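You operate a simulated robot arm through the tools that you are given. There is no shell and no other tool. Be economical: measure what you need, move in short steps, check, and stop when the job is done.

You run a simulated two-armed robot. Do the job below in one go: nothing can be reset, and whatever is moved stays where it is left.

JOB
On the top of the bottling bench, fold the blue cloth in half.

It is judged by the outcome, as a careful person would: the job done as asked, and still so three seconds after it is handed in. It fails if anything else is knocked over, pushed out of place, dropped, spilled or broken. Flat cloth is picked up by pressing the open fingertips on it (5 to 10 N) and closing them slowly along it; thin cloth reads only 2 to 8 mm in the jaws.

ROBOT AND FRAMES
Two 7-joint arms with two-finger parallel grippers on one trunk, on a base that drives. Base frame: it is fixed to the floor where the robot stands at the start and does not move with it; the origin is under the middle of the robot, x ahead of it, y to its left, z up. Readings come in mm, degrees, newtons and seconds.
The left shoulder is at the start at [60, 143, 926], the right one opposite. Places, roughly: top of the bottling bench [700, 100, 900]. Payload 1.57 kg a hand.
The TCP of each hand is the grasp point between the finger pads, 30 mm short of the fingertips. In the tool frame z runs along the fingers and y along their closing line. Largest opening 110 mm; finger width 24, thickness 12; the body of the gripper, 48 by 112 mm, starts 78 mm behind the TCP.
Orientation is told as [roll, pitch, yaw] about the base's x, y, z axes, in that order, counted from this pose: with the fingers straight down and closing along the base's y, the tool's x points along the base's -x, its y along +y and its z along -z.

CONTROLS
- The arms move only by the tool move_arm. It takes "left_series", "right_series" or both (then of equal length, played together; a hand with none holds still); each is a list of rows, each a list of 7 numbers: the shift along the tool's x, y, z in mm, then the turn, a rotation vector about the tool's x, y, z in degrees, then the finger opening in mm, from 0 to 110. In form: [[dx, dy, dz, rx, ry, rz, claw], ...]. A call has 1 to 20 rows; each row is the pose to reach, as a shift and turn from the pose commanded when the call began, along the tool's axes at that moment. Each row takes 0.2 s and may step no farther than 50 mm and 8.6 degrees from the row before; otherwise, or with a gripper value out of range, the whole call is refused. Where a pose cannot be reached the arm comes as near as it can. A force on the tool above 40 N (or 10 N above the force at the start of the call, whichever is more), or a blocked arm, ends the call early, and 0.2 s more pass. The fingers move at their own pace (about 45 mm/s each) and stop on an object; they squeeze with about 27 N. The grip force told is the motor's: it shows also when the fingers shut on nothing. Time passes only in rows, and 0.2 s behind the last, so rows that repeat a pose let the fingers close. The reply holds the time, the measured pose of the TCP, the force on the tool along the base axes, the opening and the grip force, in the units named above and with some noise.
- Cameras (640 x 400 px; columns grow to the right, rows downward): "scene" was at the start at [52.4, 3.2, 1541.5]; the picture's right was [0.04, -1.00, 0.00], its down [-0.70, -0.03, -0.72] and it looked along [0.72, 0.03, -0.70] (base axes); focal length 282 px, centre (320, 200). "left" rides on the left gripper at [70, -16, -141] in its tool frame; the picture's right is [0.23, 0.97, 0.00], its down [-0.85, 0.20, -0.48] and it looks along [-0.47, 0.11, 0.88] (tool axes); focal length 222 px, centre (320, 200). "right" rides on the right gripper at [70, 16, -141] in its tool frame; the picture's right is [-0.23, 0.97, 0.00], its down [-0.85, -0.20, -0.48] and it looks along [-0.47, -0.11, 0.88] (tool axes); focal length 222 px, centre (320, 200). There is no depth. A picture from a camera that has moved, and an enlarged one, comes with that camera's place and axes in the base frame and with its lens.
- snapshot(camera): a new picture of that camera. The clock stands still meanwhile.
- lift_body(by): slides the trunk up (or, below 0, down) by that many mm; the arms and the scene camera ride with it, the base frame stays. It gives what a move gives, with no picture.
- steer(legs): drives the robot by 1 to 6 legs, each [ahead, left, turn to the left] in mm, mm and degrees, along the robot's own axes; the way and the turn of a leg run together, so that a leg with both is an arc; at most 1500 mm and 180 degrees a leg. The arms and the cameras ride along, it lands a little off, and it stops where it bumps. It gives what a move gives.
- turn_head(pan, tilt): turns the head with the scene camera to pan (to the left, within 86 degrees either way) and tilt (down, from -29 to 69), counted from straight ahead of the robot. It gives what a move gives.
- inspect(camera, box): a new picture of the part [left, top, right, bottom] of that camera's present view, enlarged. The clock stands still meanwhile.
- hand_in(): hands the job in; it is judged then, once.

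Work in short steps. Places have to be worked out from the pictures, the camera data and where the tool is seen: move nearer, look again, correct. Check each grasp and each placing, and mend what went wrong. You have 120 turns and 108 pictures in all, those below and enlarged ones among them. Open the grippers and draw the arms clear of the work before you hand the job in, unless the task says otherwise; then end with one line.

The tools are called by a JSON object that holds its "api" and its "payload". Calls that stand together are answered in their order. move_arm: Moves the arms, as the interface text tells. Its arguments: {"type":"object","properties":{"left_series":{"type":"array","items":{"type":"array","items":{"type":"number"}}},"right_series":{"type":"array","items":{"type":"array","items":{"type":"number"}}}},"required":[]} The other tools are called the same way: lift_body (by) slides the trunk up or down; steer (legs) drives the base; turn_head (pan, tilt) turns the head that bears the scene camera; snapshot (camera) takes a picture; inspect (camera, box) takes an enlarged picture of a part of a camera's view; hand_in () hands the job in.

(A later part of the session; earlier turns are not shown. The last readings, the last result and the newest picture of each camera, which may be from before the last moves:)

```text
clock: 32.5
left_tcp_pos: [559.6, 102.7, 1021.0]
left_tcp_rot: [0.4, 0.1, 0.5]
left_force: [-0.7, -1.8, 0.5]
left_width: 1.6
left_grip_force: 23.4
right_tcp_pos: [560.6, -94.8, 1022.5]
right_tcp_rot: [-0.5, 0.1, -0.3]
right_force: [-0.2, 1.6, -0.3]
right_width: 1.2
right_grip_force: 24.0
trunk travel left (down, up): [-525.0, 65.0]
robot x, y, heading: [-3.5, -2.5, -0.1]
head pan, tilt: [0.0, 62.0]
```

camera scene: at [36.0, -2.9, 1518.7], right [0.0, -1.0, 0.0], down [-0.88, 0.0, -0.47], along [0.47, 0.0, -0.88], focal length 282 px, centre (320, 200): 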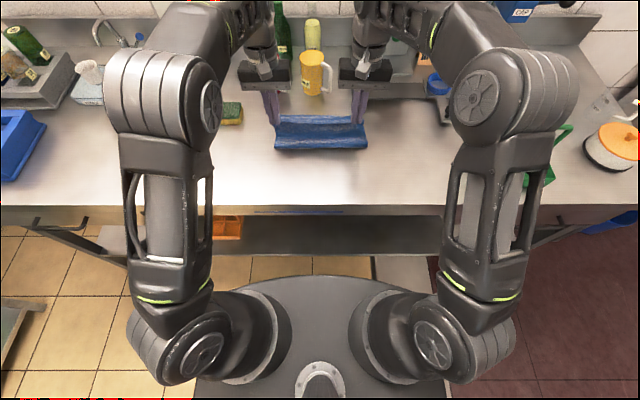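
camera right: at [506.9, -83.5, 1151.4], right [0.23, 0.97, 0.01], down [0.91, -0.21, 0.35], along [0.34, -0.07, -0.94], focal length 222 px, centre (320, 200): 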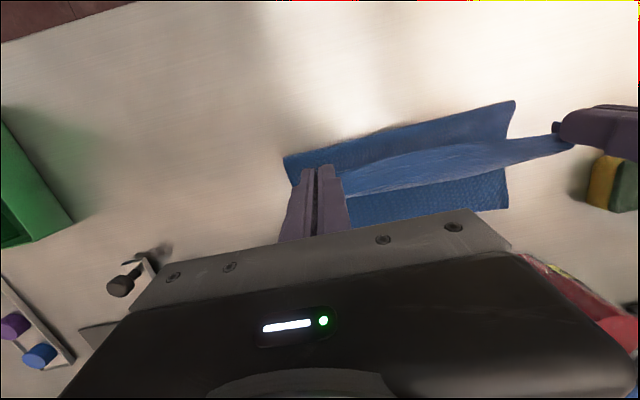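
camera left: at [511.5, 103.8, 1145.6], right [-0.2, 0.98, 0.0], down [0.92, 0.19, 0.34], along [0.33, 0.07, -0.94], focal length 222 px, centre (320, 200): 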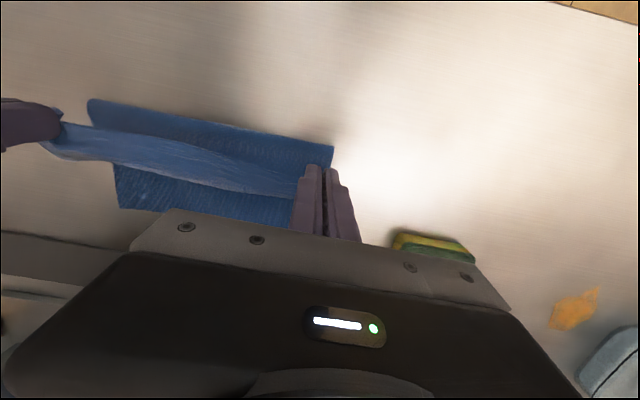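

Back to vertical and still holding. Continue forward and down without tilt to ~28 mm above the surface.

{"api": "move_arm", "payload": {"left_series": [[-12, 0, 2, 0, 0, 0, 0], [-24, 0, 6, 0, 0, 0, 0], [-36, 0, 12, 0, 0, 0, 0], [-48, 0, 20, 0, 0, 0, 0], [-59, 0, 29, 0, 0, 0, 0], [-69, 0, 39, 0, 0, 0, 0], [-78, 0, 50, 0, 0, 0, 0], [-85, 0, 61, 0, 0, 0, 0], [-91, 0, 72, 0, 0, 0, 0], [-95, 0, 82, 0, 0, 0, 0], [-95, 0, 82, 0, 0, 0, 0]], "right_series": [[-12, 0, 2, 0, 0, 0, 0], [-24, 0, 6, 0, 0, 0, 0], [-36, 0, 12, 0, 0, 0, 0], [-48, 0, 20, 0, 0, 0, 0], [-59, 0, 29, 0, 0, 0, 0], [-69, 0, 39, 0, 0, 0, 0], [-78, 0, 50, 0, 0, 0, 0], [-85, 0, 61, 0, 0, 0, 0], [-91, 0, 72, 0, 0, 0, 0], [-95, 0, 82, 0, 0, 0, 0], [-95, 0, 82, 0, 0, 0, 0]]}}

{"api": "snapshot", "payload": {"camera": "scene"}}

{"api": "snapshot", "payload": {"camera": "left"}}

{"api": "snapshot", "payload": {"camera": "right"}}

```text
clock: 34.9
left_tcp_pos: [654.8, 103.1, 939.6]
left_tcp_rot: [0.3, 0.1, 0.4]
left_force: [-0.3, -1.2, -0.2]
left_width: 1.6
left_grip_force: 23.3
right_tcp_pos: [654.2, -97.1, 940.5]
right_tcp_rot: [-0.3, 0.0, -0.2]
right_force: [-0.4, 2.3, 0.0]
right_width: 1.4
right_grip_force: 23.2
trunk travel left (down, up): [-525.0, 65.0]
robot x, y, heading: [-0.2, 2.2, 0.0]
head pan, tilt: [0.0, 62.0]
```

```text
77 pictures are left
camera scene: at [34.8, -0.4, 1518.7], right [0.0, -1.0, 0.0], down [-0.88, 0.0, -0.47], along [0.47, 0.0, -0.88], focal length 282 px, centre (320, 200)
```

scene: 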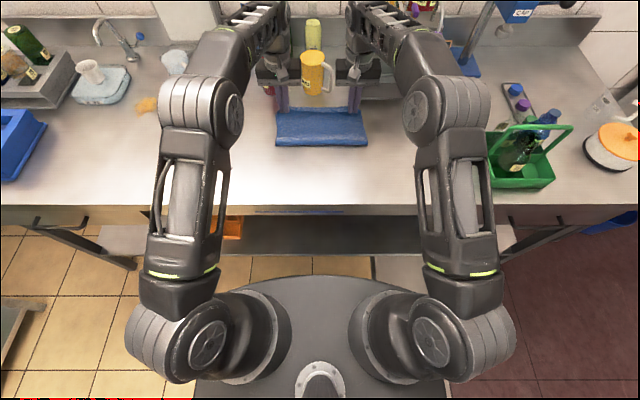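

```text
76 pictures are left
camera left: at [585.4, 84.5, 1080.8], right [-0.23, 0.97, 0.01], down [0.85, 0.2, 0.48], along [0.46, 0.12, -0.88], focal length 222 px, centre (320, 200)
```

left: 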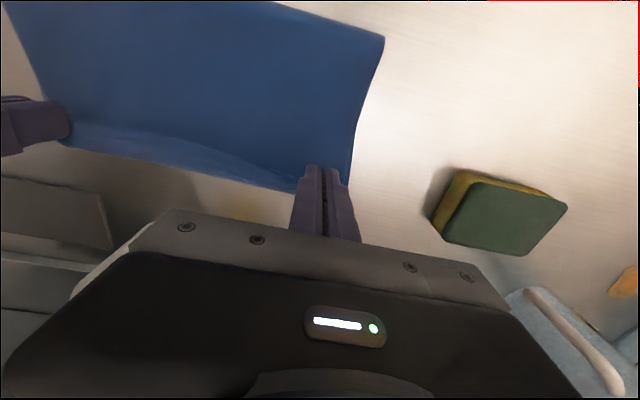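

```text
75 pictures are left
camera right: at [585.4, -77.2, 1080.3], right [0.23, 0.97, -0.01], down [0.86, -0.2, 0.48], along [0.46, -0.12, -0.88], focal length 222 px, centre (320, 200)
```

right: 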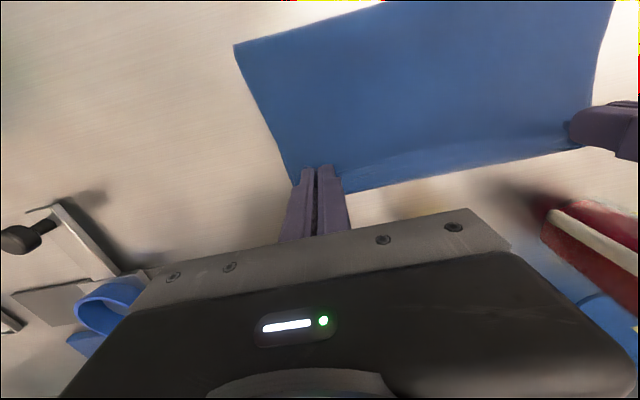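

Top layer edge lines up close to the far corners beneath (~x 667). I lower to ~7 mm above the surface, 4 mm further on, and look before releasing.

{"api": "move_arm", "payload": {"left_series": [[-2, 0, 7, 0, 0, 0, 0], [-4, 0, 14, 0, 0, 0, 0], [-4, 0, 20, 0, 0, 0, 0], [-4, 0, 22, 0, 0, 0, 0], [-4, 0, 22, 0, 0, 0, 0]], "right_series": [[-2, 0, 7, 0, 0, 0, 0], [-4, 0, 14, 0, 0, 0, 0], [-4, 0, 20, 0, 0, 0, 0], [-4, 0, 22, 0, 0, 0, 0], [-4, 0, 22, 0, 0, 0, 0]]}}

{"api": "snapshot", "payload": {"camera": "left"}}

{"api": "snapshot", "payload": {"camera": "right"}}

{"api": "inspect", "payload": {"camera": "scene", "box": [240, 30, 400, 160]}}

```text
clock: 36.1
left_tcp_pos: [658.7, 104.9, 916.7]
left_tcp_rot: [0.3, 0.0, 0.3]
left_force: [0.3, -4.6, 0.1]
left_width: 1.8
left_grip_force: 23.8
right_tcp_pos: [657.8, -97.2, 919.5]
right_tcp_rot: [-0.4, 0.1, -0.3]
right_force: [0.1, 3.5, 0.2]
right_width: 1.7
right_grip_force: 23.7
trunk travel left (down, up): [-525.0, 65.0]
robot x, y, heading: [0.6, -2.7, -0.1]
head pan, tilt: [0.0, 62.0]
```

```text
74 pictures are left
camera left: at [588.9, 85.7, 1057.7], right [-0.23, 0.97, 0.01], down [0.85, 0.2, 0.48], along [0.46, 0.12, -0.88], focal length 222 px, centre (320, 200)
```

left: 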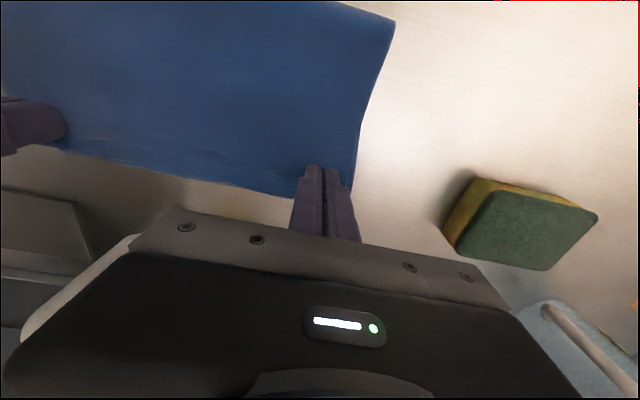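

```text
73 pictures are left
camera right: at [589.5, -77.8, 1058.9], right [0.23, 0.97, -0.01], down [0.86, -0.2, 0.48], along [0.46, -0.12, -0.88], focal length 222 px, centre (320, 200)
```

right: 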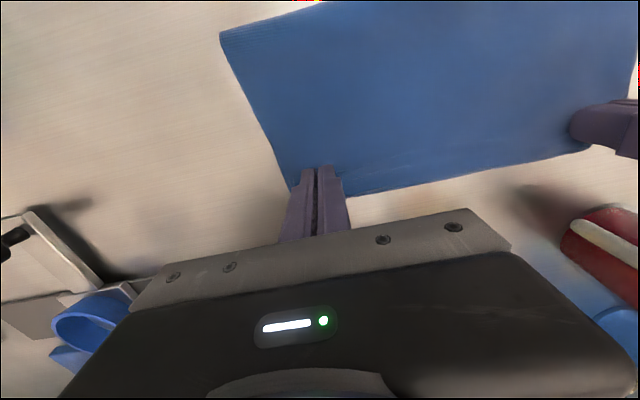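

```text
3.08 times, centred on (320, 95) of scene
camera zoom: at [35.0, -0.4, 1518.7], right [0.0, -1.0, 0.0], down [-0.88, 0.0, -0.47], along [0.47, 0.0, -0.88], focal length 866 px, centre (320, 523)
```

zoom: 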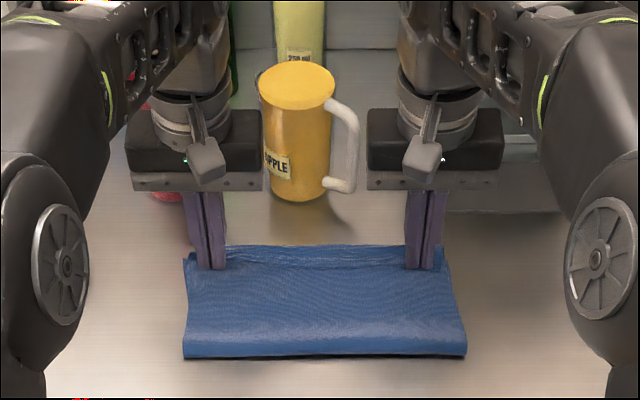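

Alignment looks good. I lower the last few mm and open the fingers slowly, then rise straight up.

{"api": "move_arm", "payload": {"left_series": [[0, 0, 1.5, 0, 0, 0, 0], [0, 0, 3, 0, 0, 0, 0], [0, 0, 3, 0, 0, 0, 5], [0, 0, 3, 0, 0, 0, 10], [0, 0, 3, 0, 0, 0, 15], [0, 0, 3, 0, 0, 0, 20], [0, 0, 3, 0, 0, 0, 25], [0, 0, 3, 0, 0, 0, 30], [0, 0, 3, 0, 0, 0, 35], [0, 0, 3, 0, 0, 0, 35], [0, 0, -2, 0, 0, 0, 35], [0, 0, -8, 0, 0, 0, 35], [0, 0, -20, 0, 0, 0, 35], [0, 0, -40, 0, 0, 0, 35], [0, 0, -65, 0, 0, 0, 35], [0, 0, -65, 0, 0, 0, 35]], "right_series": [[0, 0, 2.5, 0, 0, 0, 0], [0, 0, 5, 0, 0, 0, 0], [0, 0, 5, 0, 0, 0, 5], [0, 0, 5, 0, 0, 0, 10], [0, 0, 5, 0, 0, 0, 15], [0, 0, 5, 0, 0, 0, 20], [0, 0, 5, 0, 0, 0, 25], [0, 0, 5, 0, 0, 0, 30], [0, 0, 5, 0, 0, 0, 35], [0, 0, 5, 0, 0, 0, 35], [0, 0, 0, 0, 0, 0, 35], [0, 0, -8, 0, 0, 0, 35], [0, 0, -20, 0, 0, 0, 35], [0, 0, -40, 0, 0, 0, 35], [0, 0, -65, 0, 0, 0, 35], [0, 0, -65, 0, 0, 0, 35]]}}

{"api": "snapshot", "payload": {"camera": "left"}}

{"api": "snapshot", "payload": {"camera": "right"}}

{"api": "inspect", "payload": {"camera": "scene", "box": [240, 30, 400, 160]}}

```text
clock: 39.5
left_tcp_pos: [658.6, 103.6, 969.6]
left_tcp_rot: [0.3, 0.0, 0.4]
left_force: [0.2, -0.1, 0.5]
left_width: 35.1
left_grip_force: 0.0
left hand out of reach, approached as far as the arm can: row 15, 16
right_tcp_pos: [656.7, -96.5, 967.3]
right_tcp_rot: [-0.4, -0.1, -0.3]
right_force: [-0.7, 0.0, 0.1]
right_width: 35.2
right_grip_force: 0.1
right hand out of reach, approached as far as the arm can: row 15, 16
trunk travel left (down, up): [-525.0, 65.0]
robot x, y, heading: [2.8, 3.6, -0.1]
head pan, tilt: [0.0, 62.0]
```

```text
71 pictures are left
camera left: at [588.1, 85.5, 1110.5], right [-0.23, 0.97, 0.01], down [0.85, 0.2, 0.48], along [0.46, 0.12, -0.88], focal length 222 px, centre (320, 200)
```

left: 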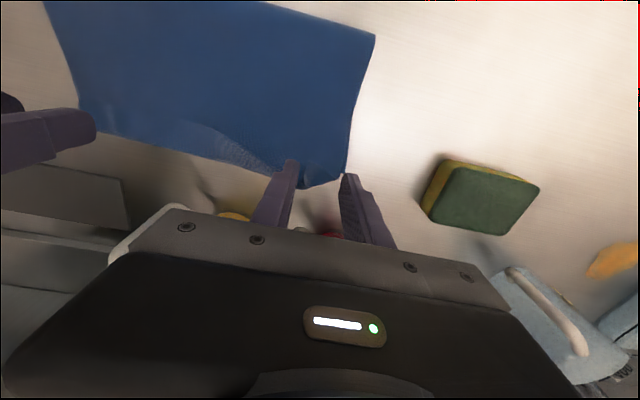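

```text
70 pictures are left
camera right: at [588.8, -77.6, 1107.5], right [0.23, 0.97, -0.01], down [0.85, -0.2, 0.48], along [0.47, -0.12, -0.88], focal length 222 px, centre (320, 200)
```

right: 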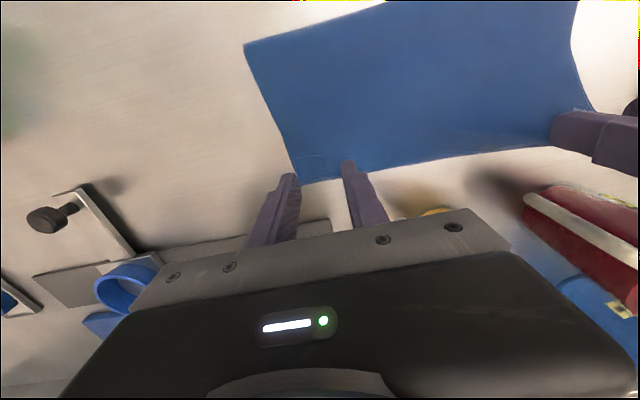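

```text
3.08 times, centred on (320, 95) of scene
camera zoom: at [34.8, -0.2, 1518.7], right [0.0, -1.0, 0.0], down [-0.88, 0.0, -0.47], along [0.47, 0.0, -0.88], focal length 866 px, centre (320, 523)
```

zoom: 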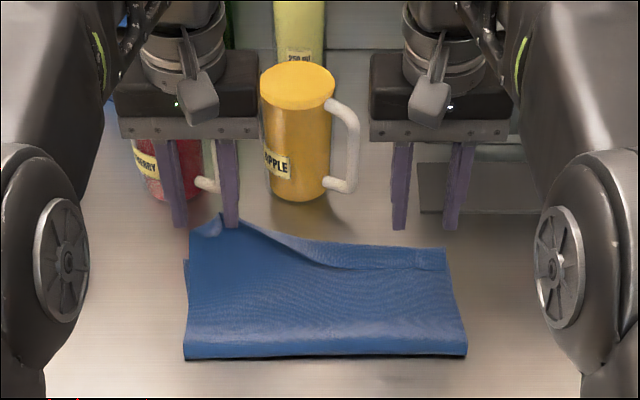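

The right corner released cleanly; the left corner appears lifted, clinging to the inner left finger. I look closer.

{"api": "inspect", "payload": {"camera": "left", "box": [220, 120, 420, 245]}}

{"api": "inspect", "payload": {"camera": "scene", "box": [270, 70, 330, 115]}}

```text
3.20 times, centred on (320, 182) of left
camera zoom: at [588.1, 85.5, 1110.5], right [-0.23, 0.97, 0.01], down [0.85, 0.2, 0.48], along [0.46, 0.12, -0.88], focal length 711 px, centre (320, 256)
```

zoom: 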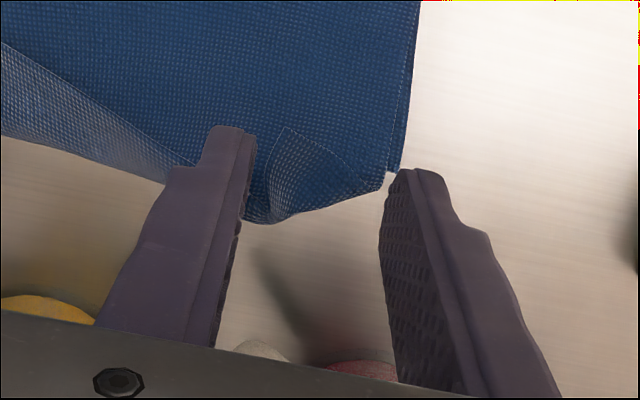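

```text
8.89 times, centred on (300, 92) of scene
camera zoom: at [34.8, -0.2, 1518.7], right [0.0, -1.0, 0.0], down [-0.88, 0.0, -0.47], along [0.47, 0.0, -0.88], focal length 2503 px, centre (498, 1156)
```

zoom: 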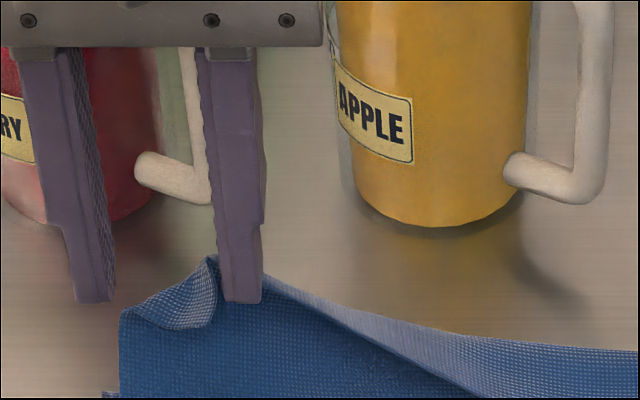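

The edge is hooked on the far side of the inner left finger. I lower the left hand back down so the cloth relaxes, then draw it toward the robot (away from the hooked edge) a little above the cloth.

{"api": "move_arm", "payload": {"left_series": [[0, 0, 12, 0, 0, 0, 35], [0, 0, 24, 0, 0, 0, 35], [0, 0, 36, 0, 0, 0, 35], [0, 0, 46, 0, 0, 0, 35], [0, 0, 49, 0, 0, 0, 35], [0, 0, 49, 0, 0, 0, 35]]}}

{"api": "inspect", "payload": {"camera": "left", "box": [220, 120, 420, 245]}}

{"api": "inspect", "payload": {"camera": "scene", "box": [260, 70, 360, 135]}}

```text
clock: 40.9
left_tcp_pos: [658.4, 104.2, 921.1]
left_tcp_rot: [0.3, 0.2, 0.4]
left_force: [0.0, -0.1, 1.0]
left_width: 35.0
left_grip_force: 0.0
right_tcp_pos: [657.5, -97.3, 967.7]
right_tcp_rot: [-0.4, 0.0, -0.4]
right_force: [0.1, -0.2, -0.6]
right_width: 35.0
right_grip_force: 0.0
trunk travel left (down, up): [-525.0, 65.0]
robot x, y, heading: [0.0, -0.9, 0.3]
head pan, tilt: [0.0, 62.0]
```

```text
3.20 times, centred on (320, 182) of left
camera zoom: at [588.9, 85.4, 1061.8], right [-0.23, 0.97, 0.01], down [0.85, 0.2, 0.48], along [0.46, 0.12, -0.88], focal length 711 px, centre (320, 256)
```

zoom: 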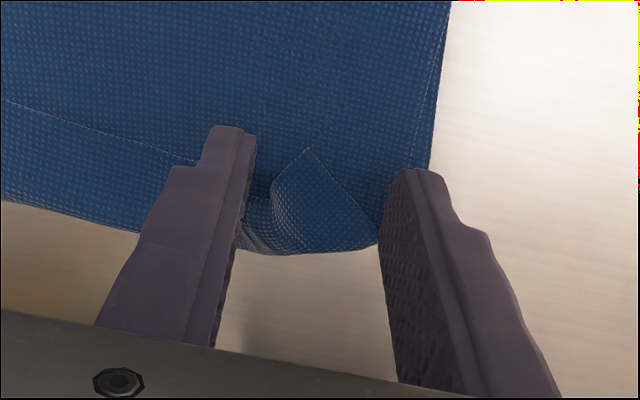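

```text
6.15 times, centred on (310, 102) of scene
camera zoom: at [35.1, -0.4, 1518.7], right [0.0, -1.0, 0.0], down [-0.88, 0.0, -0.47], along [0.47, 0.0, -0.88], focal length 1733 px, centre (382, 800)
```

zoom: 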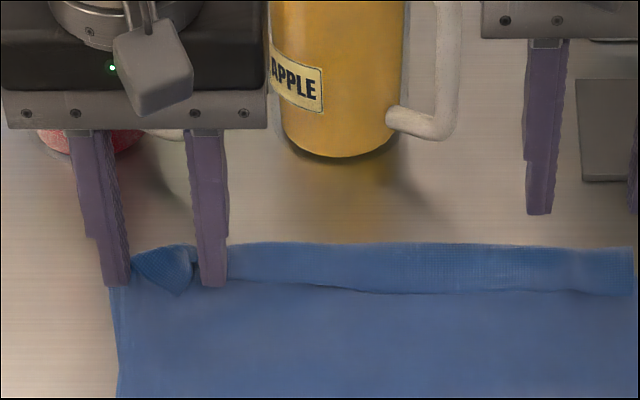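

A ~20 mm hem of the edge is turned back. First I free the left finger by drawing it toward the robot at this height, then lifting.

{"api": "move_arm", "payload": {"left_series": [[8, 0, 0, 0, 0, 0, 35], [16, 0, 0, 0, 0, 0, 35], [24, 0, 0, 0, 0, 0, 35], [32, 0, -3, 0, 0, 0, 35], [38, 0, -12, 0, 0, 0, 35], [40, 0, -25, 0, 0, 0, 35], [40, 0, -45, 0, 0, 0, 35], [40, 0, -45, 0, 0, 0, 35]]}}

{"api": "snapshot", "payload": {"camera": "left"}}

{"api": "inspect", "payload": {"camera": "scene", "box": [240, 60, 400, 160]}}

```text
clock: 42.7
left_tcp_pos: [619.9, 102.8, 967.1]
left_tcp_rot: [0.5, 0.0, 0.4]
left_force: [-0.7, 0.4, 0.2]
left_width: 34.9
left_grip_force: 0.0
right_tcp_pos: [657.9, -96.6, 967.9]
right_tcp_rot: [-0.4, 0.0, -0.4]
right_force: [0.0, 0.0, -0.7]
right_width: 35.1
right_grip_force: 0.0
trunk travel left (down, up): [-525.0, 65.0]
robot x, y, heading: [6.0, -2.2, 0.1]
head pan, tilt: [0.0, 62.0]
```

```text
64 pictures are left
camera left: at [549.6, 84.0, 1107.8], right [-0.23, 0.97, 0.01], down [0.85, 0.2, 0.48], along [0.46, 0.12, -0.88], focal length 222 px, centre (320, 200)
```

left: 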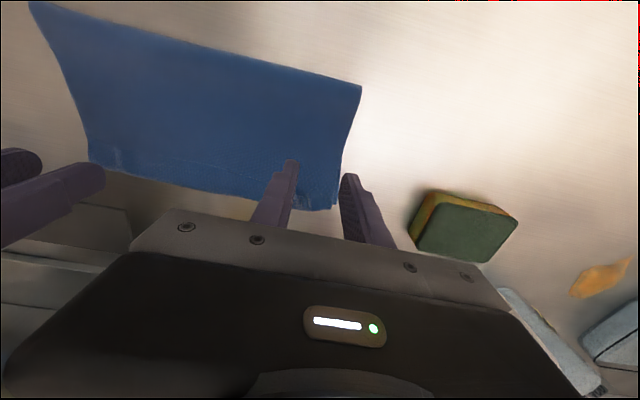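

```text
4.00 times, centred on (320, 110) of scene
camera zoom: at [35.2, -0.4, 1518.7], right [0.0, -1.0, 0.0], down [-0.88, 0.0, -0.47], along [0.47, 0.0, -0.88], focal length 1126 px, centre (320, 560)
```

zoom: 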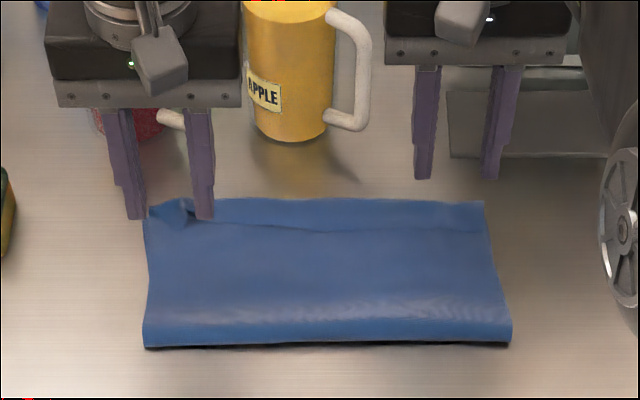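

Freed. I draw both hands back and outward to see the whole folded cloth.

{"api": "move_arm", "payload": {"left_series": [[15, 25, -20, 0, 0, 0, 35], [35, 50, -40, 0, 0, 0, 35], [60, 75, -55, 0, 0, 0, 35], [80, 100, -60, 0, 0, 0, 35], [80, 100, -60, 0, 0, 0, 35]], "right_series": [[25, 0, -20, 0, 0, 0, 35], [55, -25, -40, 0, 0, 0, 35], [85, -55, -55, 0, 0, 0, 35], [115, -85, -60, 0, 0, 0, 35], [120, -100, -60, 0, 0, 0, 35]]}}

{"api": "inspect", "payload": {"camera": "scene", "box": [240, 60, 400, 160]}}

{"api": "snapshot", "payload": {"camera": "left"}}

{"api": "snapshot", "payload": {"camera": "right"}}

```text
clock: 43.9
left_tcp_pos: [538.2, 200.6, 1025.0]
left_tcp_rot: [0.5, 0.1, 0.4]
left_force: [-0.5, -0.8, -0.1]
left_width: 35.1
left_grip_force: 0.0
right_tcp_pos: [536.1, -194.8, 1027.8]
right_tcp_rot: [-0.4, 0.1, -0.2]
right_force: [0.1, 0.1, 0.6]
right_width: 35.0
right_grip_force: 0.0
trunk travel left (down, up): [-525.0, 65.0]
robot x, y, heading: [1.9, -0.4, 0.0]
head pan, tilt: [0.0, 62.0]
```

```text
4.00 times, centred on (320, 110) of scene
camera zoom: at [35.5, -0.8, 1518.6], right [0.0, -1.0, 0.0], down [-0.88, 0.0, -0.47], along [0.47, 0.0, -0.88], focal length 1126 px, centre (320, 560)
```

zoom: 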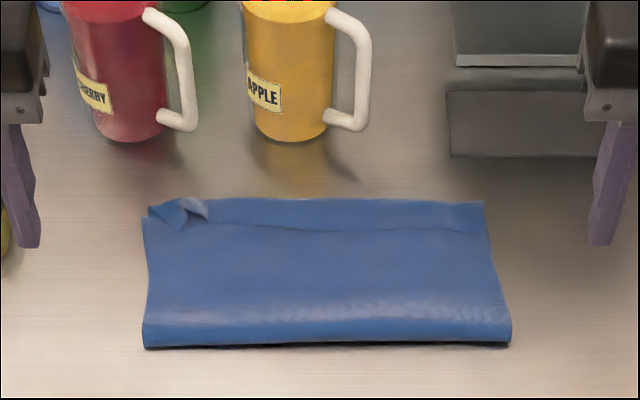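

```text
61 pictures are left
camera left: at [467.9, 182.5, 1166.7], right [-0.23, 0.97, 0.01], down [0.85, 0.2, 0.48], along [0.46, 0.12, -0.88], focal length 222 px, centre (320, 200)
```

left: 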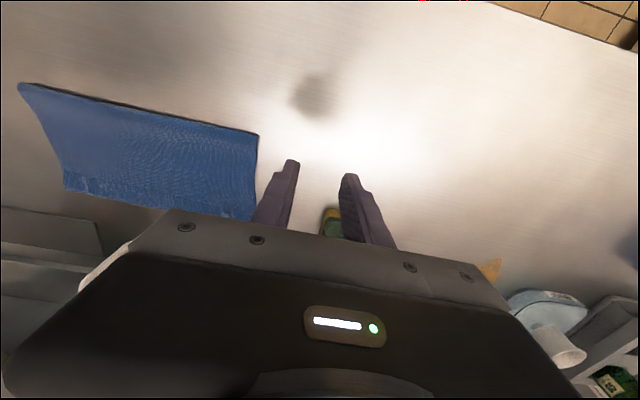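

```text
60 pictures are left
camera right: at [467.6, -176.4, 1169.3], right [0.23, 0.97, -0.01], down [0.86, -0.2, 0.48], along [0.46, -0.12, -0.88], focal length 222 px, centre (320, 200)
```

right: 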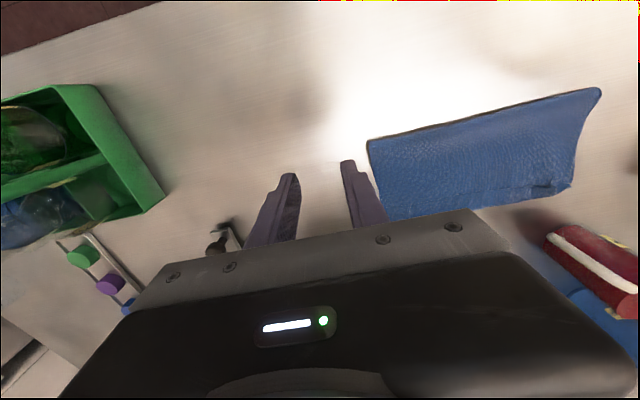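

Mugs and everything else are untouched. I need to tell whether the 25 mm strip at the back is a turned-back hem or the bottom layer showing; zooming in.

{"api": "inspect", "payload": {"camera": "scene", "box": [270, 100, 320, 130]}}

{"api": "inspect", "payload": {"camera": "scene", "box": [325, 100, 375, 130]}}

{"api": "inspect", "payload": {"camera": "right", "box": [440, 130, 600, 230]}}

{"api": "inspect", "payload": {"camera": "left", "box": [40, 140, 200, 240]}}

```text
12.80 times, centred on (295, 115) of scene
camera zoom: at [35.5, -0.8, 1518.6], right [0.0, -1.0, 0.0], down [-0.88, 0.0, -0.47], along [0.47, 0.0, -0.88], focal length 3605 px, centre (640, 1288)
```

zoom: 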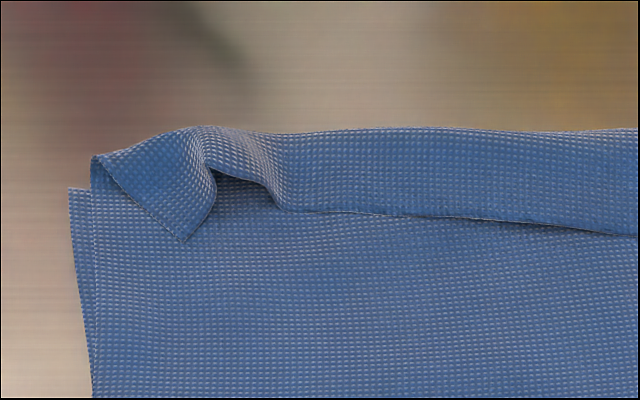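

```text
12.80 times, centred on (350, 115) of scene
camera zoom: at [35.5, -0.8, 1518.6], right [0.0, -1.0, 0.0], down [-0.88, 0.0, -0.47], along [0.47, 0.0, -0.88], focal length 3605 px, centre (-64, 1288)
```

zoom: 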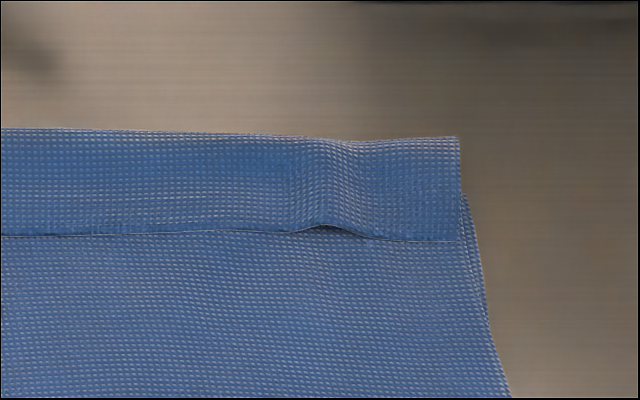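

```text
4.00 times, centred on (520, 180) of right
camera zoom: at [467.6, -176.4, 1169.3], right [0.23, 0.97, -0.01], down [0.86, -0.2, 0.48], along [0.46, -0.12, -0.88], focal length 888 px, centre (-480, 280)
```

zoom: 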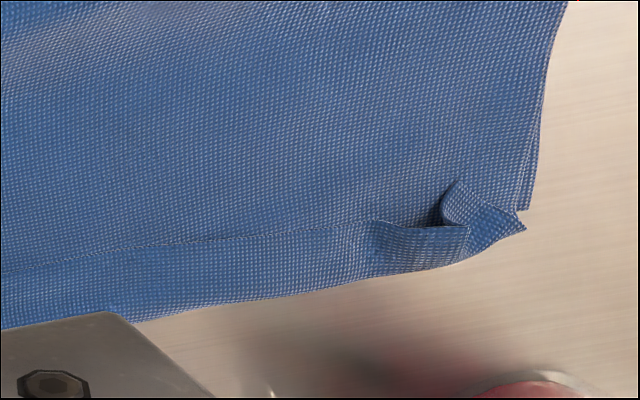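

```text
4.00 times, centred on (120, 190) of left
camera zoom: at [467.9, 182.5, 1166.7], right [-0.23, 0.97, 0.01], down [0.85, 0.2, 0.48], along [0.46, 0.12, -0.88], focal length 888 px, centre (1120, 240)
```

zoom: 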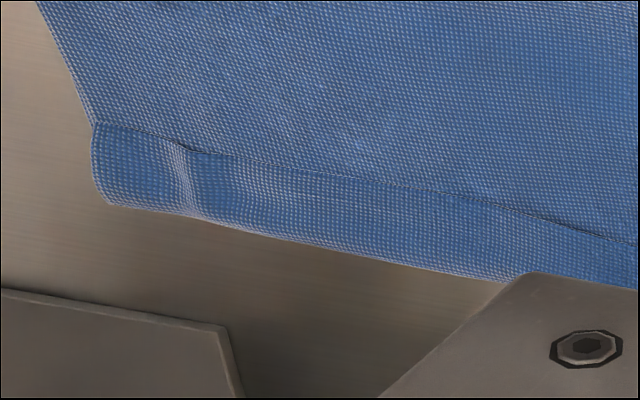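

It's a turned-back hem (~27 mm) of the top layer; the bottom layer's far edge is at x≈675 and the hem fold at x≈688. I'll rake the hem's free edge (x≈662) forward with four spread fingertips to unroll it; first positioning behind that edge.

{"api": "move_arm", "payload": {"left_series": [[-18, -19, 13, 0, 0, 0, 60], [-36, -38, 26, 0, 0, 0, 60], [-54, -57, 38, 0, 0, 0, 60], [-72, -77, 50, 0, 0, 0, 60], [-90, -96, 63, 0, 0, 0, 60], [-107, -115, 75, 0, 0, 0, 60], [-107, -115, 100, 0, 0, 0, 60], [-107, -115, 100, 0, 0, 0, 60]], "right_series": [[-18, 18, 13, 0, 0, 0, 60], [-36, 36, 26, 0, 0, 0, 60], [-54, 54, 39, 0, 0, 0, 60], [-72, 73, 52, 0, 0, 0, 60], [-90, 92, 65, 0, 0, 0, 60], [-109, 110, 78, 0, 0, 0, 60], [-109, 110, 102, 0, 0, 0, 60], [-109, 110, 102, 0, 0, 0, 60]]}}

{"api": "inspect", "payload": {"camera": "scene", "box": [240, 60, 400, 160]}}

```text
clock: 45.7
left_tcp_pos: [644.3, 89.7, 926.1]
left_tcp_rot: [0.4, 0.1, 0.6]
left_force: [0.1, 0.6, -0.7]
left_width: 59.8
left_grip_force: 0.0
right_tcp_pos: [646.4, -85.1, 926.4]
right_tcp_rot: [-0.4, 0.2, -0.3]
right_force: [0.3, 0.7, 0.3]
right_width: 60.2
right_grip_force: 0.2
trunk travel left (down, up): [-525.0, 65.0]
robot x, y, heading: [0.9, 1.7, -0.2]
head pan, tilt: [0.0, 62.0]
```

```text
4.00 times, centred on (320, 110) of scene
camera zoom: at [35.0, -0.4, 1518.7], right [0.0, -1.0, 0.0], down [-0.88, 0.0, -0.47], along [0.47, 0.0, -0.88], focal length 1126 px, centre (320, 560)
```

zoom: 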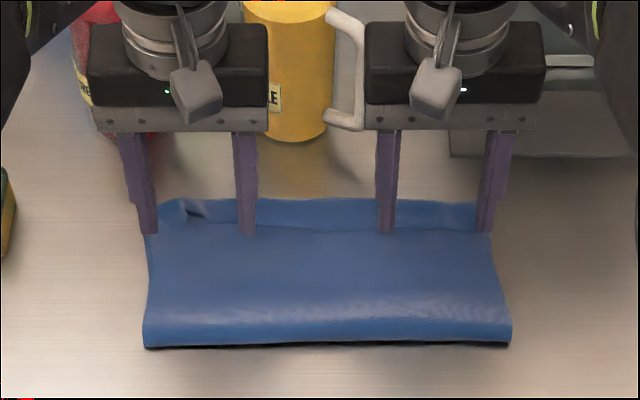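

Fingertips are just on the robot side of the hem edge. I lower until a light touch.

{"api": "move_arm", "payload": {"left_series": [[2, 0, 5, 0, 0, 0, 60], [2, 0, 9, 0, 0, 0, 60], [2, 0, 11, 0, 0, 0, 60], [2, 0, 12.5, 0, 0, 0, 60], [2, 0, 12.5, 0, 0, 0, 60]], "right_series": [[2, 0, 5, 0, 0, 0, 60], [2, 0, 9, 0, 0, 0, 60], [2, 0, 11, 0, 0, 0, 60], [2, 0, 12.5, 0, 0, 0, 60], [2, 0, 12.5, 0, 0, 0, 60]]}}

```text
clock: 46.9
left_tcp_pos: [643.8, 90.9, 912.1]
left_tcp_rot: [0.4, 0.1, 0.4]
left_force: [-0.1, -0.3, -0.5]
left_width: 60.1
left_grip_force: 0.0
right_tcp_pos: [644.2, -85.2, 912.5]
right_tcp_rot: [-0.5, 0.0, -0.3]
right_force: [0.5, -0.3, 0.1]
right_width: 59.9
right_grip_force: 0.1
trunk travel left (down, up): [-525.0, 65.0]
robot x, y, heading: [1.3, 2.0, -0.2]
head pan, tilt: [0.0, 62.0]
```

Nearly touching. I rake forward 50 mm at 0.5 mm lower and look.

{"api": "move_arm", "payload": {"left_series": [[0, 0, 0.5, 0, 0, 0, 60], [-6, 0, 0.5, 0, 0, 0, 60], [-12, 0, 0.5, 0, 0, 0, 60], [-18, 0, 0.5, 0, 0, 0, 60], [-24, 0, 0.5, 0, 0, 0, 60], [-30, 0, 0.5, 0, 0, 0, 60], [-30, 0, 0.5, 0, 0, 0, 60]], "right_series": [[0, 0, 0.5, 0, 0, 0, 60], [-6, 0, 0.5, 0, 0, 0, 60], [-12, 0, 0.5, 0, 0, 0, 60], [-18, 0, 0.5, 0, 0, 0, 60], [-24, 0, 0.5, 0, 0, 0, 60], [-30, 0, 0.5, 0, 0, 0, 60], [-30, 0, 0.5, 0, 0, 0, 60]]}}

{"api": "inspect", "payload": {"camera": "scene", "box": [240, 60, 400, 160]}}

```text
clock: 48.5
left_tcp_pos: [673.4, 90.2, 912.2]
left_tcp_rot: [0.2, 0.1, 0.4]
left_force: [0.9, -1.2, -0.3]
left_width: 59.9
left_grip_force: 0.0
right_tcp_pos: [673.9, -87.0, 912.7]
right_tcp_rot: [-0.3, 0.0, -0.3]
right_force: [-1.7, 0.2, 2.9]
right_width: 60.2
right_grip_force: 0.0
trunk travel left (down, up): [-525.0, 65.0]
robot x, y, heading: [1.7, -2.1, 0.0]
head pan, tilt: [0.0, 62.0]
```

```text
4.00 times, centred on (320, 110) of scene
camera zoom: at [34.8, -0.4, 1518.7], right [0.0, -1.0, 0.0], down [-0.88, 0.0, -0.47], along [0.47, 0.0, -0.88], focal length 1126 px, centre (320, 560)
```

zoom: 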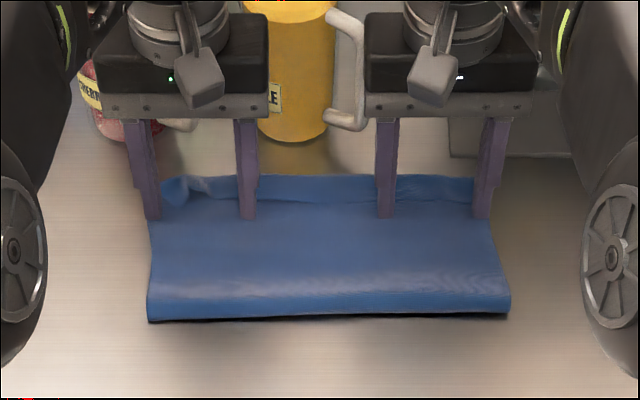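

The whole cloth slid forward ~28 mm as a block (low friction), without unrolling. Dragging back is useful either way (block back into place, or top layer back relative to bottom): I lift, step back 45 mm, press lightly and pull toward the robot.

{"api": "move_arm", "payload": {"left_series": [[0, 0, -8, 0, 0, 0, 60], [20, 0, -10, 0, 0, 0, 60], [45, 0, -8, 0, 0, 0, 60], [45, 0, -3, 0, 0, 0, 60], [45, 0, 0, 0, 0, 0, 60], [45, 0, 1, 0, 0, 0, 60], [45, 0, 1, 0, 0, 0, 60]], "right_series": [[0, 0, -8, 0, 0, 0, 60], [20, 0, -10, 0, 0, 0, 60], [45, 0, -8, 0, 0, 0, 60], [45, 0, -3, 0, 0, 0, 60], [45, 0, 0, 0, 0, 0, 60], [45, 0, 1, 0, 0, 0, 60], [45, 0, 1, 0, 0, 0, 60]]}}

{"api": "inspect", "payload": {"camera": "scene", "box": [240, 60, 400, 160]}}

```text
clock: 50.1
left_tcp_pos: [627.8, 89.2, 912.3]
left_tcp_rot: [0.4, 0.1, 0.3]
left_force: [0.6, -1.0, 2.1]
left_width: 60.0
left_grip_force: 0.1
right_tcp_pos: [629.3, -86.4, 912.8]
right_tcp_rot: [-0.3, 0.1, -0.4]
right_force: [0.9, -0.8, 1.3]
right_width: 59.9
right_grip_force: 0.1
trunk travel left (down, up): [-525.0, 65.0]
robot x, y, heading: [-1.7, -0.5, 0.1]
head pan, tilt: [0.0, 62.0]
```

```text
4.00 times, centred on (320, 110) of scene
camera zoom: at [34.9, -0.4, 1518.7], right [0.0, -1.0, 0.0], down [-0.88, 0.0, -0.47], along [0.47, 0.0, -0.88], focal length 1126 px, centre (320, 560)
```

zoom: 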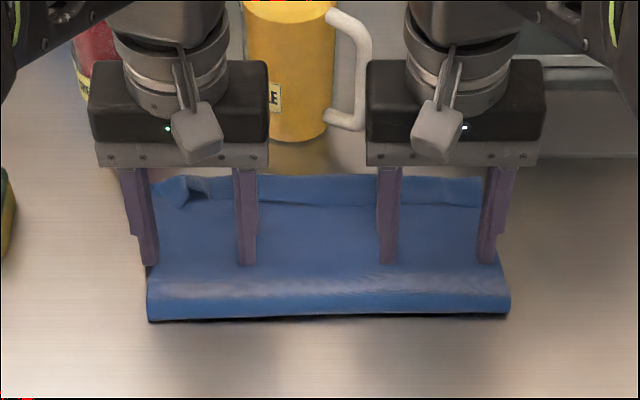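

Light contact (~2 N). Press 0.5 mm more and pull 50 mm toward the robot.

{"api": "move_arm", "payload": {"left_series": [[0, 0, 0.6, 0, 0, 0, 60], [6, 0, 0.6, 0, 0, 0, 60], [13, 0, 0.6, 0, 0, 0, 60], [20, 0, 0.6, 0, 0, 0, 60], [27, 0, 0.6, 0, 0, 0, 60], [34, 0, 0.6, 0, 0, 0, 60], [42, 0, 0.6, 0, 0, 0, 60], [50, 0, 0.6, 0, 0, 0, 60], [50, 0, -10, 0, 0, 0, 60], [50, 0, -30, 0, 0, 0, 60], [50, 0, -30, 0, 0, 0, 60]], "right_series": [[0, 0, 0.6, 0, 0, 0, 60], [6, 0, 0.6, 0, 0, 0, 60], [13, 0, 0.6, 0, 0, 0, 60], [20, 0, 0.6, 0, 0, 0, 60], [27, 0, 0.6, 0, 0, 0, 60], [34, 0, 0.6, 0, 0, 0, 60], [42, 0, 0.6, 0, 0, 0, 60], [50, 0, 0.6, 0, 0, 0, 60], [50, 0, -10, 0, 0, 0, 60], [50, 0, -30, 0, 0, 0, 60], [50, 0, -30, 0, 0, 0, 60]]}}

{"api": "inspect", "payload": {"camera": "scene", "box": [240, 60, 400, 160]}}

```text
clock: 52.5
left_tcp_pos: [579.5, 89.2, 942.9]
left_tcp_rot: [0.5, 0.1, 0.4]
left_force: [-0.1, -0.2, 0.1]
left_width: 59.9
left_grip_force: 0.0
right_tcp_pos: [580.1, -85.7, 941.9]
right_tcp_rot: [-0.4, 0.1, -0.2]
right_force: [-0.6, -0.5, 0.3]
right_width: 59.9
right_grip_force: 0.0
trunk travel left (down, up): [-525.0, 65.0]
robot x, y, heading: [1.2, 1.3, 0.1]
head pan, tilt: [0.0, 62.0]
```

```text
4.00 times, centred on (320, 110) of scene
camera zoom: at [35.2, -0.4, 1518.6], right [0.0, -1.0, 0.0], down [-0.88, 0.0, -0.47], along [0.47, 0.0, -0.88], focal length 1126 px, centre (320, 560)
```

zoom: 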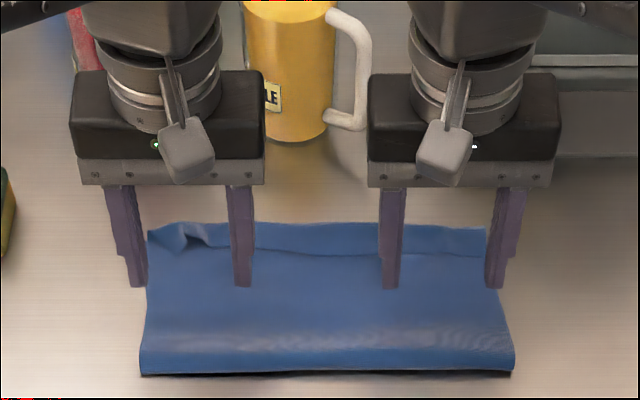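

The cloth moved back as a block: hem fold now ~x 655, fold line ~x 520. Now zoom in on the hem's two corners to plan pinching just the hem ply.

{"api": "inspect", "payload": {"camera": "scene", "box": [270, 105, 320, 135]}}

{"api": "inspect", "payload": {"camera": "scene", "box": [325, 105, 375, 135]}}

```text
12.80 times, centred on (295, 120) of scene
camera zoom: at [35.2, -0.4, 1518.6], right [0.0, -1.0, 0.0], down [-0.88, 0.0, -0.47], along [0.47, 0.0, -0.88], focal length 3605 px, centre (640, 1224)
```

zoom: 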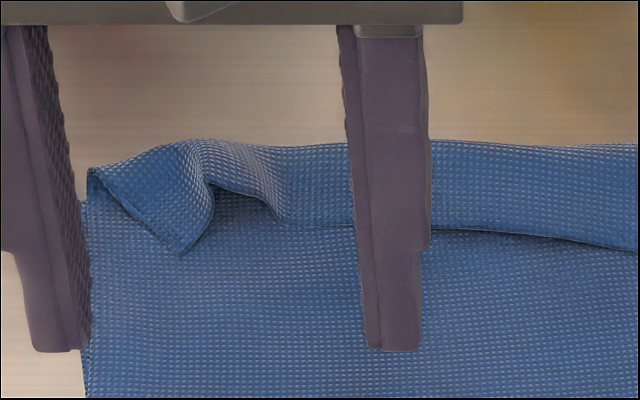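

```text
12.80 times, centred on (350, 120) of scene
camera zoom: at [35.2, -0.4, 1518.6], right [0.0, -1.0, 0.0], down [-0.88, 0.0, -0.47], along [0.47, 0.0, -0.88], focal length 3605 px, centre (-64, 1224)
```

zoom: 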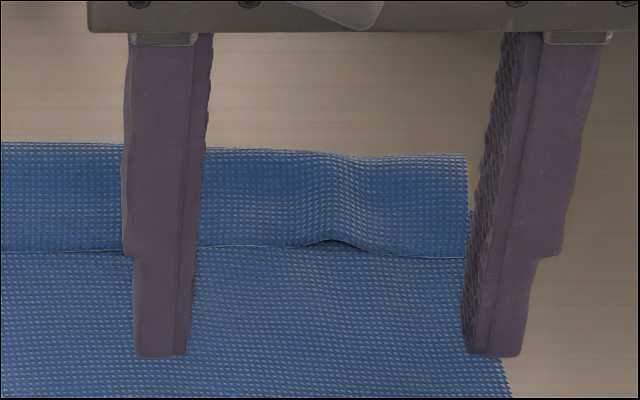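

The hem is firmly turned back and the two halves are uneven (130/170 mm), so the clean way is to redo: pinch the hem's far fold (which overhangs the bottom layer), unfold the cloth back toward me, then refold with a smaller bite and release from a little height. Positioning the fingers over the far fold at the two ridges.

{"api": "move_arm", "payload": {"left_series": [[-20, 3, -10, 0, 0, 0, 50], [-41, 6, -10, 0, 0, 0, 44], [-62, 10, -10, 0, 0, 0, 40], [-83, 13, -10, 0, 0, 0, 40], [-83, 13, 5, 0, 0, 0, 40], [-83, 13, 20, 0, 0, 0, 40], [-83, 13, 27, 0, 0, 0, 40], [-83, 13, 27, 0, 0, 0, 40]], "right_series": [[-20, -2, -10, 0, 0, 0, 50], [-41, -4, -10, 0, 0, 0, 44], [-62, -6, -10, 0, 0, 0, 40], [-83, -7, -10, 0, 0, 0, 40], [-83, -7, 5, 0, 0, 0, 40], [-83, -7, 20, 0, 0, 0, 40], [-83, -7, 27, 0, 0, 0, 40], [-83, -7, 27, 0, 0, 0, 40]]}}

{"api": "inspect", "payload": {"camera": "scene", "box": [240, 60, 400, 160]}}

{"api": "snapshot", "payload": {"camera": "left"}}

{"api": "snapshot", "payload": {"camera": "right"}}

```text
clock: 54.3
left_tcp_pos: [661.8, 102.6, 914.6]
left_tcp_rot: [0.4, 0.1, 0.4]
left_force: [-0.1, 0.1, 1.3]
left_width: 40.1
left_grip_force: 0.1
right_tcp_pos: [663.0, -93.3, 913.7]
right_tcp_rot: [-0.4, 0.0, -0.2]
right_force: [0.2, -0.2, 0.3]
right_width: 39.9
right_grip_force: 0.0
trunk travel left (down, up): [-525.0, 65.0]
robot x, y, heading: [-2.7, -2.6, 0.3]
head pan, tilt: [0.0, 62.0]
```

```text
4.00 times, centred on (320, 110) of scene
camera zoom: at [35.1, -0.4, 1518.7], right [0.0, -1.0, 0.0], down [-0.88, 0.0, -0.47], along [0.47, 0.0, -0.88], focal length 1126 px, centre (320, 560)
```

zoom: 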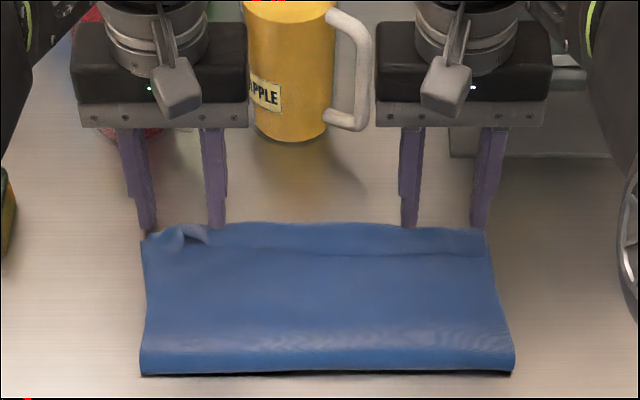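

```text
48 pictures are left
camera left: at [592.2, 83.8, 1055.7], right [-0.23, 0.97, 0.01], down [0.85, 0.2, 0.48], along [0.46, 0.12, -0.88], focal length 222 px, centre (320, 200)
```

left: 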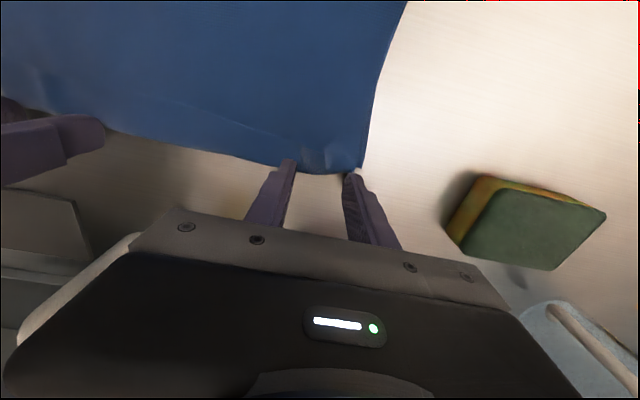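

```text
47 pictures are left
camera right: at [595.1, -74.5, 1054.4], right [0.23, 0.97, -0.01], down [0.86, -0.2, 0.48], along [0.46, -0.12, -0.88], focal length 222 px, centre (320, 200)
```

right: 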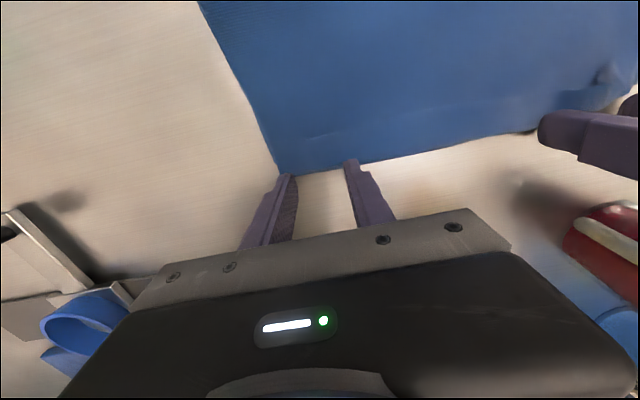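

The far fold is at x≈659 (left) and 655 (right); I shift slightly toward it and descend to light pressure.

{"api": "move_arm", "payload": {"left_series": [[3, 0, 0, 0, 0, 0, 40], [3, 0, 2, 0, 0, 0, 40], [3, 0, 3, 0, 0, 0, 40], [3, 0, 3.5, 0, 0, 0, 40], [3, 0, 3.5, 0, 0, 0, 40]], "right_series": [[7, 0, 0, 0, 0, 0, 40], [7, 0, 2, 0, 0, 0, 40], [7, 0, 3, 0, 0, 0, 40], [7, 0, 3.5, 0, 0, 0, 40], [7, 0, 3.5, 0, 0, 0, 40]]}}

```text
clock: 55.5
left_tcp_pos: [657.8, 103.0, 911.7]
left_tcp_rot: [0.3, 0.0, 0.4]
left_force: [1.5, 1.3, 3.3]
left_width: 40.1
left_grip_force: 0.0
right_tcp_pos: [656.0, -93.6, 911.8]
right_tcp_rot: [-0.5, 0.0, -0.3]
right_force: [1.3, -0.6, 5.3]
right_width: 40.0
right_grip_force: 0.1
trunk travel left (down, up): [-525.0, 65.0]
robot x, y, heading: [0.2, -0.1, -0.0]
head pan, tilt: [0.0, 62.0]
```

Good pressure (3 and 5 N). Close slowly and lift 30 mm.

{"api": "move_arm", "payload": {"left_series": [[0, 0, 0.2, 0, 0, 0, 37], [0, 0, 0.2, 0, 0, 0, 34], [0, 0, 0.2, 0, 0, 0, 31], [0, 0, 0.2, 0, 0, 0, 28], [0, 0, 0.2, 0, 0, 0, 25], [0, 0, 0.2, 0, 0, 0, 22], [0, 0, 0.2, 0, 0, 0, 19], [0, 0, 0.2, 0, 0, 0, 16], [0, 0, 0.2, 0, 0, 0, 13], [0, 0, 0.2, 0, 0, 0, 10], [0, 0, 0.2, 0, 0, 0, 7], [0, 0, 0.2, 0, 0, 0, 4], [0, 0, 0.2, 0, 0, 0, 1], [0, 0, 0.2, 0, 0, 0, 0], [0, 0, 0.2, 0, 0, 0, 0], [2, 0, -10, 0, 0, 0, 0], [5, 0, -20, 0, 0, 0, 0], [10, 0, -32, 0, 0, 0, 0], [10, 0, -32, 0, 0, 0, 0]], "right_series": [[0, 0, 0, 0, 0, 0, 37], [0, 0, 0, 0, 0, 0, 34], [0, 0, 0, 0, 0, 0, 31], [0, 0, 0, 0, 0, 0, 28], [0, 0, 0, 0, 0, 0, 25], [0, 0, 0, 0, 0, 0, 22], [0, 0, 0, 0, 0, 0, 19], [0, 0, 0, 0, 0, 0, 16], [0, 0, 0, 0, 0, 0, 13], [0, 0, 0, 0, 0, 0, 10], [0, 0, 0, 0, 0, 0, 7], [0, 0, 0, 0, 0, 0, 4], [0, 0, 0, 0, 0, 0, 1], [0, 0, 0, 0, 0, 0, 0], [0, 0, 0, 0, 0, 0, 0], [2, 0, -10, 0, 0, 0, 0], [5, 0, -20, 0, 0, 0, 0], [10, 0, -32, 0, 0, 0, 0], [10, 0, -32, 0, 0, 0, 0]]}}

{"api": "inspect", "payload": {"camera": "scene", "box": [240, 60, 400, 160]}}

{"api": "snapshot", "payload": {"camera": "left"}}

```text
clock: 59.5
left_tcp_pos: [648.6, 102.7, 944.1]
left_tcp_rot: [0.3, 0.2, 0.5]
left_force: [0.1, -6.3, -0.6]
left_width: 1.5
left_grip_force: 23.4
right_tcp_pos: [646.0, -92.3, 942.5]
right_tcp_rot: [-0.6, 0.3, -0.3]
right_force: [0.3, 6.6, 0.5]
right_width: 2.6
right_grip_force: 23.8
trunk travel left (down, up): [-525.0, 65.0]
robot x, y, heading: [-1.1, 0.2, -0.3]
head pan, tilt: [0.0, 62.0]
```

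```text
4.00 times, centred on (320, 110) of scene
camera zoom: at [35.5, -0.4, 1518.6], right [0.0, -1.0, 0.0], down [-0.88, 0.0, -0.47], along [0.47, 0.0, -0.88], focal length 1126 px, centre (320, 560)
```

zoom: 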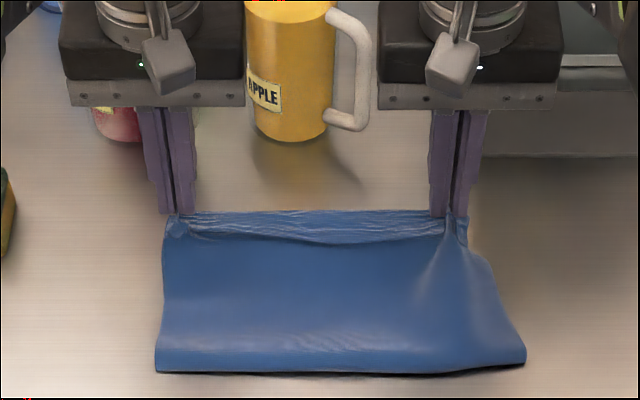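

```text
45 pictures are left
camera left: at [578.8, 83.8, 1084.1], right [-0.23, 0.97, 0.01], down [0.85, 0.2, 0.48], along [0.46, 0.12, -0.88], focal length 222 px, centre (320, 200)
```

left: 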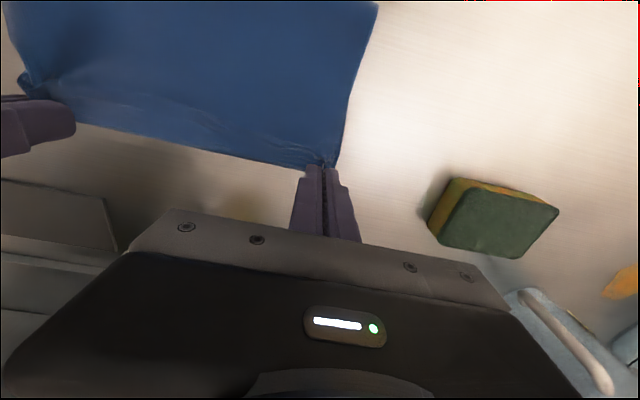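

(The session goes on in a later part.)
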